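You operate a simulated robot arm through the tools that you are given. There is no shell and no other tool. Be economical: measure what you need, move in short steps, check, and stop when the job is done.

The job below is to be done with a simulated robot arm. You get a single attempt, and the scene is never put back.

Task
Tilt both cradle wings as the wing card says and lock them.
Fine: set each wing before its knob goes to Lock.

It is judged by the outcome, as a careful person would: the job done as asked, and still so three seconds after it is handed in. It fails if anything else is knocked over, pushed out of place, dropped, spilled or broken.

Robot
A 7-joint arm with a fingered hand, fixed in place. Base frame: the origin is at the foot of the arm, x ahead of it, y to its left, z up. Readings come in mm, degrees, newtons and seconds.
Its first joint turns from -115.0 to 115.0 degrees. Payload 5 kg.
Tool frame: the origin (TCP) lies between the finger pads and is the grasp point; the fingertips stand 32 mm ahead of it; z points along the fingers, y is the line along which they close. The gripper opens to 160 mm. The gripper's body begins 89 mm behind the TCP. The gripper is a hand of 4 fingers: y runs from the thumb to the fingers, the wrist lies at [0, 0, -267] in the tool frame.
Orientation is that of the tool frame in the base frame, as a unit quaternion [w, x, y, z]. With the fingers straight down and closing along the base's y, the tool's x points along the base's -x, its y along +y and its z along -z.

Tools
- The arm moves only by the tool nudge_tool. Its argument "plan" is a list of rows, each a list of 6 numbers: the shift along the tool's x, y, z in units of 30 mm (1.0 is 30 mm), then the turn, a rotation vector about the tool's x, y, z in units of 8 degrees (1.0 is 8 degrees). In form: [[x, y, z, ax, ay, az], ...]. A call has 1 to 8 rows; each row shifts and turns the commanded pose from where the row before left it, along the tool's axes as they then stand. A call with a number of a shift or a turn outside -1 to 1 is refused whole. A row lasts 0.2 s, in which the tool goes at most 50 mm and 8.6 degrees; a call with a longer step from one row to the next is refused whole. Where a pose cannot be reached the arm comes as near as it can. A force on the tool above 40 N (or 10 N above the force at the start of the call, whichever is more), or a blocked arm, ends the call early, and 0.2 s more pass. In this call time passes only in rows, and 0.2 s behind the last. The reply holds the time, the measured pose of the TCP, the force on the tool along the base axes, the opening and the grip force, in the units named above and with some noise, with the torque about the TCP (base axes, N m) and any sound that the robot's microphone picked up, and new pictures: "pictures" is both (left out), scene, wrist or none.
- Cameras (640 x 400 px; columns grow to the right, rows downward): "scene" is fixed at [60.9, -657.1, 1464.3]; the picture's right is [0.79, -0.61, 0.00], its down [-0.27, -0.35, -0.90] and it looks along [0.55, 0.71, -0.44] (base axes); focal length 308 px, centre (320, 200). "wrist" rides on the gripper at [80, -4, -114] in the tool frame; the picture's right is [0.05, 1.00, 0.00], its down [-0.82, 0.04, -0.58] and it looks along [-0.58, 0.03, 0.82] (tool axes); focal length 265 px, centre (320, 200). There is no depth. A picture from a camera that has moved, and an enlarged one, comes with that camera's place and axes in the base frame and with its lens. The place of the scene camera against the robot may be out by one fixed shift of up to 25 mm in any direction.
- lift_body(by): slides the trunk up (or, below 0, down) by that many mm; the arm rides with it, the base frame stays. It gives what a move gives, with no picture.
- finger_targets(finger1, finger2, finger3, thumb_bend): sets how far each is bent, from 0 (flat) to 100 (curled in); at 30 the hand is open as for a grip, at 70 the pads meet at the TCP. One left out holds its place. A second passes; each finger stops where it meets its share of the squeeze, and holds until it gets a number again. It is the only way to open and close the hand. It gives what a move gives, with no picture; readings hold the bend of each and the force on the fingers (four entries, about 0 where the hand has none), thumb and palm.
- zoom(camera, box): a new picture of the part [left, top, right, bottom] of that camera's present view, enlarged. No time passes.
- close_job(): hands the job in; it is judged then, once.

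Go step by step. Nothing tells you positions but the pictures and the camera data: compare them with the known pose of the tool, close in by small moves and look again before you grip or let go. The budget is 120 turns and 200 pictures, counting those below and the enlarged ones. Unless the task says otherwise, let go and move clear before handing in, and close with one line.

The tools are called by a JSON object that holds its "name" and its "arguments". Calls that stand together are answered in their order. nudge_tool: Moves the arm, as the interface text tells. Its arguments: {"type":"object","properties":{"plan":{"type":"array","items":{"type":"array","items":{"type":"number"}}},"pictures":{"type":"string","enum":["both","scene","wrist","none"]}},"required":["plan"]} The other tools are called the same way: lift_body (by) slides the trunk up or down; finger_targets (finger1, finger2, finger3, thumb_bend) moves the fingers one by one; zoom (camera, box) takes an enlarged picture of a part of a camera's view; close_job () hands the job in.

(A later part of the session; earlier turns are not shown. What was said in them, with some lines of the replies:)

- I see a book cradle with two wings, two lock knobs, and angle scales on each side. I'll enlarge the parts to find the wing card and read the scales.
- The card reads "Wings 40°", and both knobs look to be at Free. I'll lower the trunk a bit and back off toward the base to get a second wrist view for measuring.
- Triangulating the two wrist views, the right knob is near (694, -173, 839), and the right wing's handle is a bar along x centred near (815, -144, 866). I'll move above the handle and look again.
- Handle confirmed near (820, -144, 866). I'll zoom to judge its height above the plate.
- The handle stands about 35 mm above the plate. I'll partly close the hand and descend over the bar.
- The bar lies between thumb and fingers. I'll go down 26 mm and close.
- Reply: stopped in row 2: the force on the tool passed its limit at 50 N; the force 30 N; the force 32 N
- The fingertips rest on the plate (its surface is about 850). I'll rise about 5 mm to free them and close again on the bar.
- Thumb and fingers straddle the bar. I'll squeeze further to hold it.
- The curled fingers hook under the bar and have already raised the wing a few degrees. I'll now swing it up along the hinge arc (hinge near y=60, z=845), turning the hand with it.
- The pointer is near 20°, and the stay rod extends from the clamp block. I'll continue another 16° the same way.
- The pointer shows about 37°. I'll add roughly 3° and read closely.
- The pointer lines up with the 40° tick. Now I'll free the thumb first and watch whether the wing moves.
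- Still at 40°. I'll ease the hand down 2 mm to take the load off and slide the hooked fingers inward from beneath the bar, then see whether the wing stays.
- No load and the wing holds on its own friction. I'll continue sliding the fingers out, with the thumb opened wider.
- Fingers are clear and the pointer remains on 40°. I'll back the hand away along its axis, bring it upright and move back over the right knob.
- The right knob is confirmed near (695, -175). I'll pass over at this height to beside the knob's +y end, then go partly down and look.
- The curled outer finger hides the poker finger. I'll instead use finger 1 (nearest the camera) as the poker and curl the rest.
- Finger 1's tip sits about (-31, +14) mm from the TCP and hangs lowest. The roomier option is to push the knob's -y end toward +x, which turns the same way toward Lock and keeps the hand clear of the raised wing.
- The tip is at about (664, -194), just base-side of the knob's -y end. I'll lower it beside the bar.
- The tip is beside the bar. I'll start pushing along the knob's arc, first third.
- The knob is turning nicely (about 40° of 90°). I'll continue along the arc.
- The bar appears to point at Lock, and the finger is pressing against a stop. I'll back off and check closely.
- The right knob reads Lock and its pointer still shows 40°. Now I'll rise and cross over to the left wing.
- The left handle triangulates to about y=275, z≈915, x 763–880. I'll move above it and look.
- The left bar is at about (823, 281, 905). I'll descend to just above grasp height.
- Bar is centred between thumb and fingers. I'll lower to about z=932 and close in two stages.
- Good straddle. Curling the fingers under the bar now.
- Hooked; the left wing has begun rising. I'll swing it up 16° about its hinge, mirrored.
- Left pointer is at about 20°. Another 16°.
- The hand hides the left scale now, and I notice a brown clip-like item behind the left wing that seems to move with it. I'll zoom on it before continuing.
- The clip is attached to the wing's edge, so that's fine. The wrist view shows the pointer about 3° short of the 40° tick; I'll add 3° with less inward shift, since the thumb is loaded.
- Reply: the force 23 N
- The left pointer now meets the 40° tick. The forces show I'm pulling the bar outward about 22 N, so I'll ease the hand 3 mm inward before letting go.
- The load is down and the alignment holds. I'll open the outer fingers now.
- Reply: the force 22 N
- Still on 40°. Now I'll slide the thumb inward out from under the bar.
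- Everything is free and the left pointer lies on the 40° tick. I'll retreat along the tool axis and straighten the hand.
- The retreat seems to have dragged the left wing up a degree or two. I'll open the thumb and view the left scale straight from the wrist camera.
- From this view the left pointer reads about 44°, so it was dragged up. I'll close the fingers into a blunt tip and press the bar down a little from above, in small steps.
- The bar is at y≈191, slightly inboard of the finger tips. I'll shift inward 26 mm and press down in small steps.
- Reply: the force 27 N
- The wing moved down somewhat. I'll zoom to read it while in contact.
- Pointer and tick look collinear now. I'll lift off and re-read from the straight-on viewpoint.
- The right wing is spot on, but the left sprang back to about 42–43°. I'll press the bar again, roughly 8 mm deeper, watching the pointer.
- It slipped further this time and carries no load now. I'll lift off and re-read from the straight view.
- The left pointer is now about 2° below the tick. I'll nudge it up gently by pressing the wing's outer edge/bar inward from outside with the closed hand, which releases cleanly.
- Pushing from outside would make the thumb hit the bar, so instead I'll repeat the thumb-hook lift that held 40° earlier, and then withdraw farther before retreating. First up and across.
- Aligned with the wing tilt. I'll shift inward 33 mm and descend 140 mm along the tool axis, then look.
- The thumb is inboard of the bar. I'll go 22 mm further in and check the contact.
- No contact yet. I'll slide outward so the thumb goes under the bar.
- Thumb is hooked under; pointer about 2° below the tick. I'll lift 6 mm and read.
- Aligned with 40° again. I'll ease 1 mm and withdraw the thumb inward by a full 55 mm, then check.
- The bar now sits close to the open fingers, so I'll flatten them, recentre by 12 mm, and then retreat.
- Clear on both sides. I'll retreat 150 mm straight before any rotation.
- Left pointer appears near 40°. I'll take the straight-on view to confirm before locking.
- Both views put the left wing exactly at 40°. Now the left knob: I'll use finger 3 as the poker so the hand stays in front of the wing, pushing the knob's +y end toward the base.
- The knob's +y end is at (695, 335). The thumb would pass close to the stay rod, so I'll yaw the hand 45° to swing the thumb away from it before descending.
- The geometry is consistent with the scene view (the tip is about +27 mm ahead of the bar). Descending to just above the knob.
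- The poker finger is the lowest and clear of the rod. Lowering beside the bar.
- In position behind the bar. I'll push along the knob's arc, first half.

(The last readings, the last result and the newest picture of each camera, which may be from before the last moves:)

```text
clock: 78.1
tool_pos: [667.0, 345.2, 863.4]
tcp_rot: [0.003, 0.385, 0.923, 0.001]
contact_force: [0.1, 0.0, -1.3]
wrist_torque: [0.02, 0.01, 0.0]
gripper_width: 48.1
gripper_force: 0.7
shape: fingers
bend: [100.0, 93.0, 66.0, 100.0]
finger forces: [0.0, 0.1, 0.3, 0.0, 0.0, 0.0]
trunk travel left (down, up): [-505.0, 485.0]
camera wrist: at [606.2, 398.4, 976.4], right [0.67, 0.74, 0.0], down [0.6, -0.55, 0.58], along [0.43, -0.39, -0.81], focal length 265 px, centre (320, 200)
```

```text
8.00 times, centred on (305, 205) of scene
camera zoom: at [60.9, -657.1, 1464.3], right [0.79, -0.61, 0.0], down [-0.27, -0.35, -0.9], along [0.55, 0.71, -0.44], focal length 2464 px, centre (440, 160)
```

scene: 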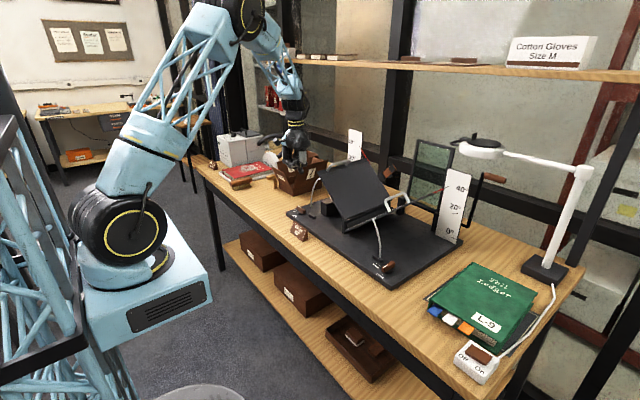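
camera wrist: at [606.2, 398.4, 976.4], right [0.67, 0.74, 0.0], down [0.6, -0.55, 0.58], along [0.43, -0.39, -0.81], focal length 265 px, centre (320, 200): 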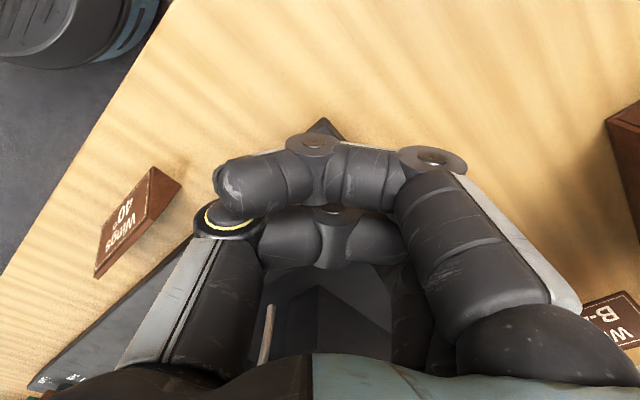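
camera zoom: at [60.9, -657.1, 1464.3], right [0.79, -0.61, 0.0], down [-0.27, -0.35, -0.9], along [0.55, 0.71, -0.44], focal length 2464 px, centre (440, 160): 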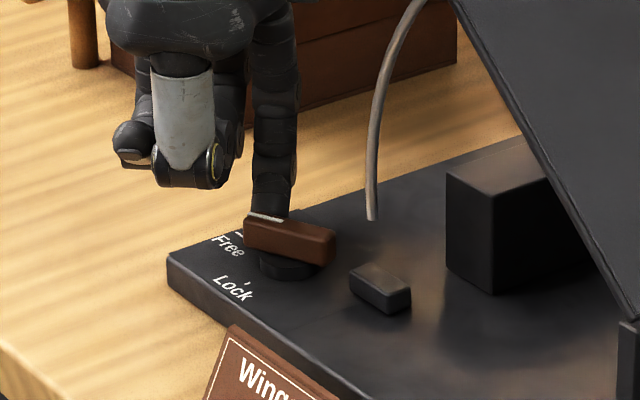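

The knob is turning. I'll continue along the arc.

{"name": "nudge_tool", "arguments": {"plan": [[0.2, -0.17, 0, 0, 0, 0], [0.13, -0.19, 0, 0, 0, 0], [0.05, -0.22, 0, 0, 0, 0]], "pictures": "none"}}

{"name": "zoom", "arguments": {"camera": "scene", "box": [280, 180, 330, 230]}}

```text
clock: 78.9
tool_pos: [646.8, 340.6, 865.2]
tcp_rot: [0.003, 0.384, 0.924, 0.001]
contact_force: [-1.4, -0.1, 0.1]
wrist_torque: [0.0, 0.02, 0.0]
gripper_width: 47.8
gripper_force: 0.5
shape: fingers
bend: [100.0, 93.0, 66.0, 100.0]
finger forces: [0.0, 0.0, 0.6, 0.0, 0.0, 0.1]
trunk travel left (down, up): [-505.0, 485.0]
```

```text
8.00 times, centred on (305, 205) of scene
camera zoom: at [60.9, -657.1, 1464.3], right [0.79, -0.61, 0.0], down [-0.27, -0.35, -0.9], along [0.55, 0.71, -0.44], focal length 2464 px, centre (440, 160)
```

zoom: 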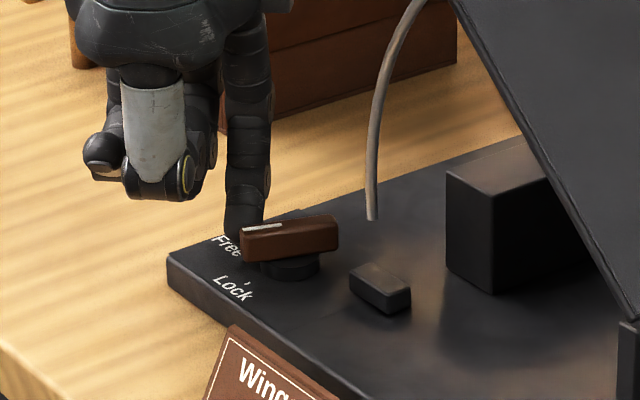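

About half turned. I'll continue, now mostly toward -y.

{"name": "nudge_tool", "arguments": {"plan": [[-0.04, -0.17, 0, 0, 0, 0], [-0.08, -0.17, 0, 0, 0, 0], [-0.1, -0.17, 0, 0, 0, 0]], "pictures": "none"}}

{"name": "zoom", "arguments": {"camera": "scene", "box": [280, 180, 330, 230]}}

```text
clock: 79.7
tool_pos: [639.5, 328.8, 865.0]
tcp_rot: [0.003, 0.384, 0.923, 0.0]
contact_force: [-6.2, 12.7, 4.9]
wrist_torque: [0.28, 0.0, 0.46]
gripper_width: 47.8
gripper_force: 7.2
shape: fingers
bend: [100.0, 93.0, 64.0, 100.0]
finger forces: [0.1, 0.0, 14.1, 0.1, 0.0, 0.0]
trunk travel left (down, up): [-505.0, 485.0]
```

```text
8.00 times, centred on (305, 205) of scene
camera zoom: at [60.9, -657.1, 1464.3], right [0.79, -0.61, 0.0], down [-0.27, -0.35, -0.9], along [0.55, 0.71, -0.44], focal length 2464 px, centre (440, 160)
```

zoom: 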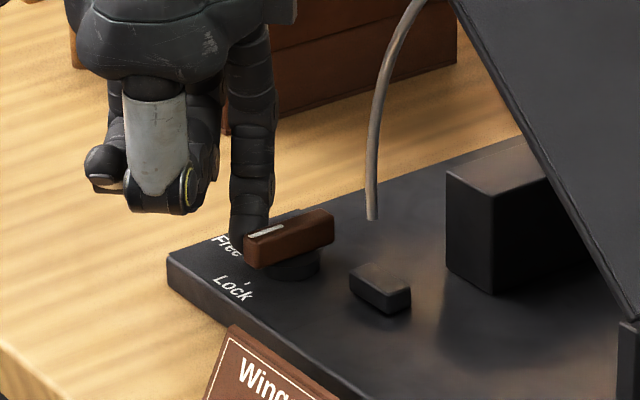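

The tip has slid to the bar's end face. I'll back off, shift toward +x and push -y on the flank.

{"name": "nudge_tool", "arguments": {"plan": [[0.4, 0.4, 0, 0, 0, 0], [-0.33, 0.33, 0, 0, 0, 0]], "pictures": "none"}}

{"name": "zoom", "arguments": {"camera": "scene", "box": [280, 180, 330, 230]}}

```text
clock: 80.3
tool_pos: [655.8, 342.8, 864.4]
tcp_rot: [0.002, 0.384, 0.923, 0.0]
contact_force: [0.3, 0.3, 0.4]
wrist_torque: [0.04, -0.01, 0.01]
gripper_width: 47.9
gripper_force: 0.1
shape: fingers
bend: [100.0, 93.0, 66.0, 100.0]
finger forces: [0.0, 0.0, 0.0, 0.0, 0.0, 0.0]
trunk travel left (down, up): [-505.0, 485.0]
```

```text
8.00 times, centred on (305, 205) of scene
camera zoom: at [60.9, -657.1, 1464.3], right [0.79, -0.61, 0.0], down [-0.27, -0.35, -0.9], along [0.55, 0.71, -0.44], focal length 2464 px, centre (440, 160)
```

zoom: 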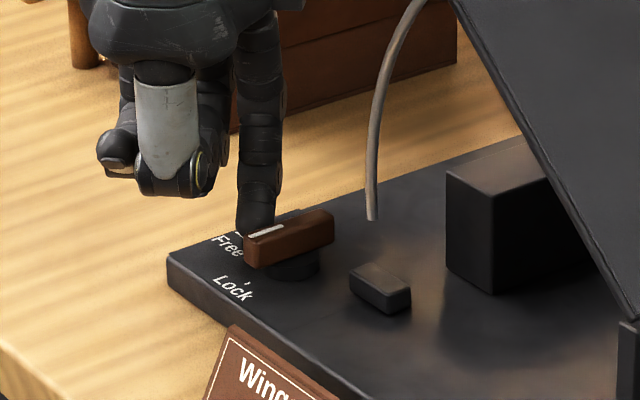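

By its image slope the bar is already within a few degrees of Lock, so the 14 N was the stop. I'll retreat upward and inspect both knobs.

{"name": "nudge_tool", "arguments": {"plan": [[0.3, 0.3, -0.3, 0, 0, 0], [0, 0, -1, 0, 0, 0], [0, 0, -1, 0, 0, 0], [0, 0, -1, 0, 0, 0], [0.6, 0, -1, 0, 0, 0], [1, 0, -1, 0, 0, 0], [1, 0, -1, 0, 0, 0]], "pictures": "both"}}

{"name": "zoom", "arguments": {"camera": "scene", "box": [280, 180, 330, 230]}}

{"name": "zoom", "arguments": {"camera": "scene", "box": [360, 240, 410, 290]}}

```text
clock: 81.9
tool_pos: [597.9, 412.3, 1053.4]
tcp_rot: [0.003, 0.385, 0.923, 0.0]
contact_force: [-0.4, -0.2, 0.0]
wrist_torque: [0.02, 0.01, -0.03]
gripper_width: 48.0
gripper_force: 0.0
shape: fingers
bend: [100.0, 93.0, 66.0, 100.0]
finger forces: [0.0, 0.0, 0.0, 0.0, 0.0, 0.0]
trunk travel left (down, up): [-505.0, 485.0]
camera wrist: at [536.6, 464.6, 1166.4], right [0.67, 0.74, 0.0], down [0.6, -0.55, 0.58], along [0.43, -0.39, -0.81], focal length 265 px, centre (320, 200)
```

scene: 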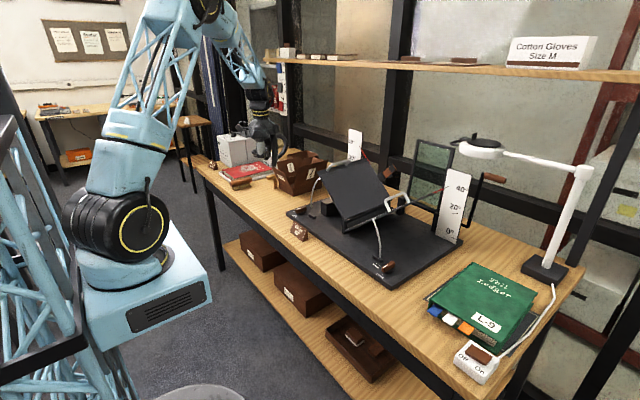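
wrist: 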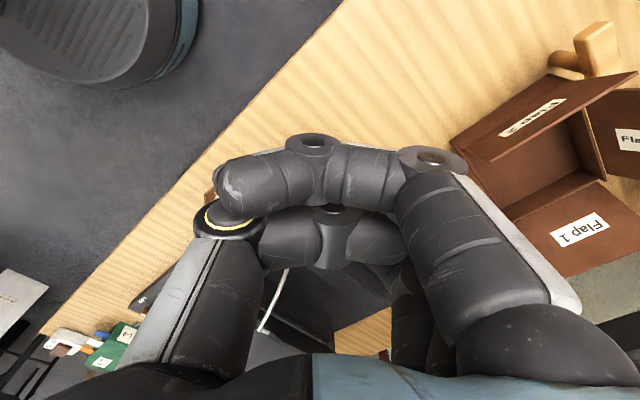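

```text
8.00 times, centred on (305, 205) of scene
camera zoom: at [60.9, -657.1, 1464.3], right [0.79, -0.61, 0.0], down [-0.27, -0.35, -0.9], along [0.55, 0.71, -0.44], focal length 2464 px, centre (440, 160)
```

zoom: 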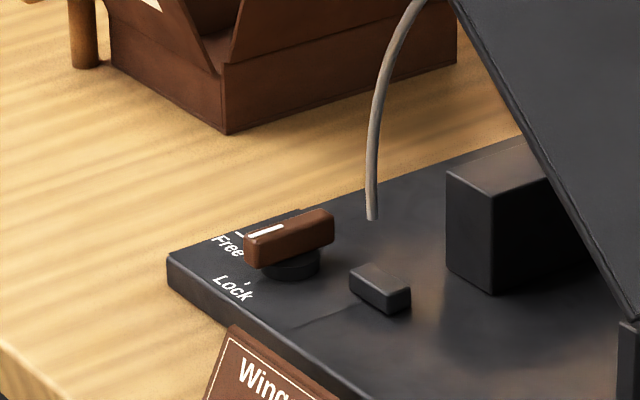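

```text
8.00 times, centred on (385, 265) of scene
camera zoom: at [60.9, -657.1, 1464.3], right [0.79, -0.61, 0.0], down [-0.27, -0.35, -0.9], along [0.55, 0.71, -0.44], focal length 2464 px, centre (-200, -320)
```

zoom: 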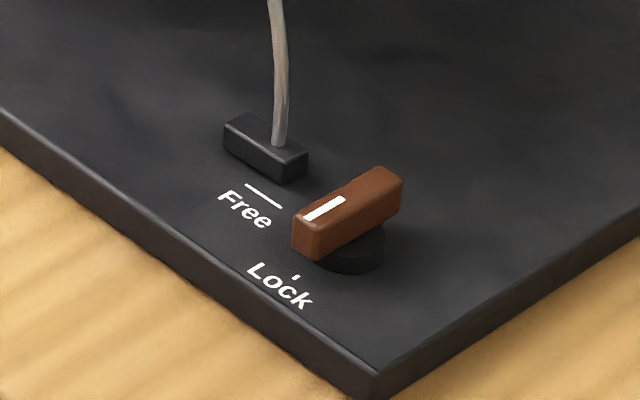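

Both bars match the Lock direction by slope calculation. A last check of both pointers.

{"name": "zoom", "arguments": {"camera": "scene", "box": [345, 125, 385, 165]}}

{"name": "zoom", "arguments": {"camera": "scene", "box": [420, 165, 460, 205]}}

{"name": "zoom", "arguments": {"camera": "scene", "box": [200, 100, 520, 300]}}

```text
10.00 times, centred on (365, 145) of scene
camera zoom: at [60.9, -657.1, 1464.3], right [0.79, -0.61, 0.0], down [-0.27, -0.35, -0.9], along [0.55, 0.71, -0.44], focal length 3080 px, centre (-130, 750)
```

zoom: 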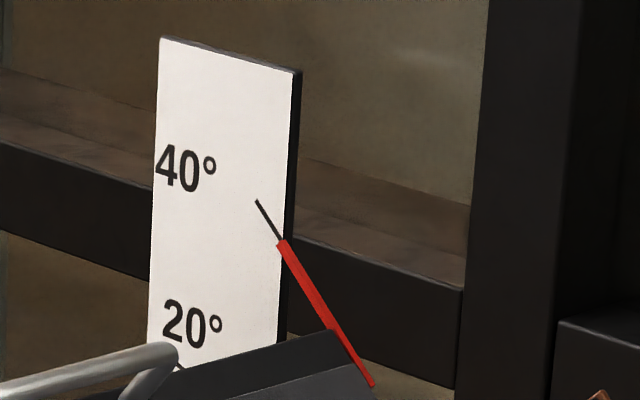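

```text
10.00 times, centred on (440, 185) of scene
camera zoom: at [60.9, -657.1, 1464.3], right [0.79, -0.61, 0.0], down [-0.27, -0.35, -0.9], along [0.55, 0.71, -0.44], focal length 3080 px, centre (-880, 350)
```

zoom: 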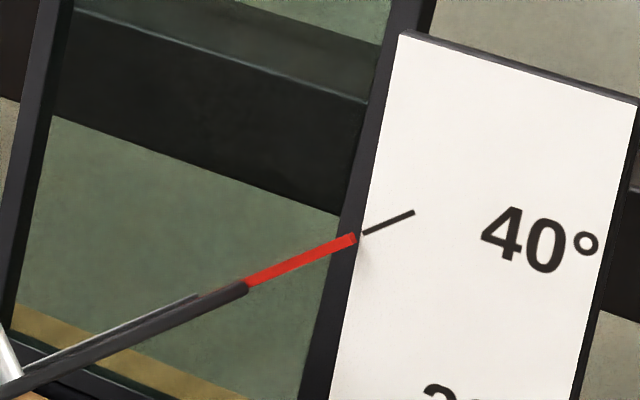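

```text
2.00 times, centred on (360, 200) of scene
camera zoom: at [60.9, -657.1, 1464.3], right [0.79, -0.61, 0.0], down [-0.27, -0.35, -0.9], along [0.55, 0.71, -0.44], focal length 616 px, centre (240, 200)
```

zoom: 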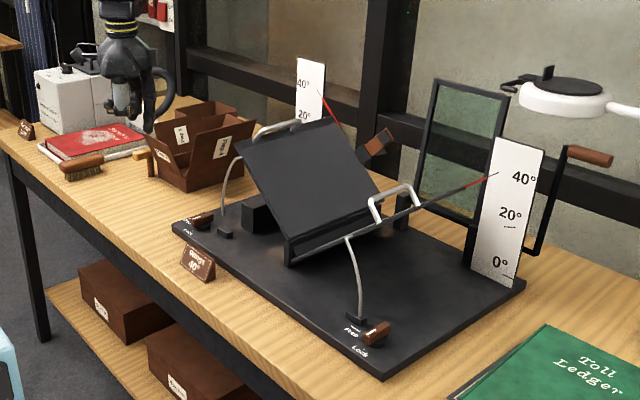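

Both pointers are on 40°, both knobs point to Lock, nothing else has moved, and the hand is clear. Handing in now.

{"name": "close_job", "arguments": {}}

```text
The job is handed in.
```

Both cradle wings are set to 40°, as the wing card says. Each was locked only after its angle was set, and nothing else was disturbed.
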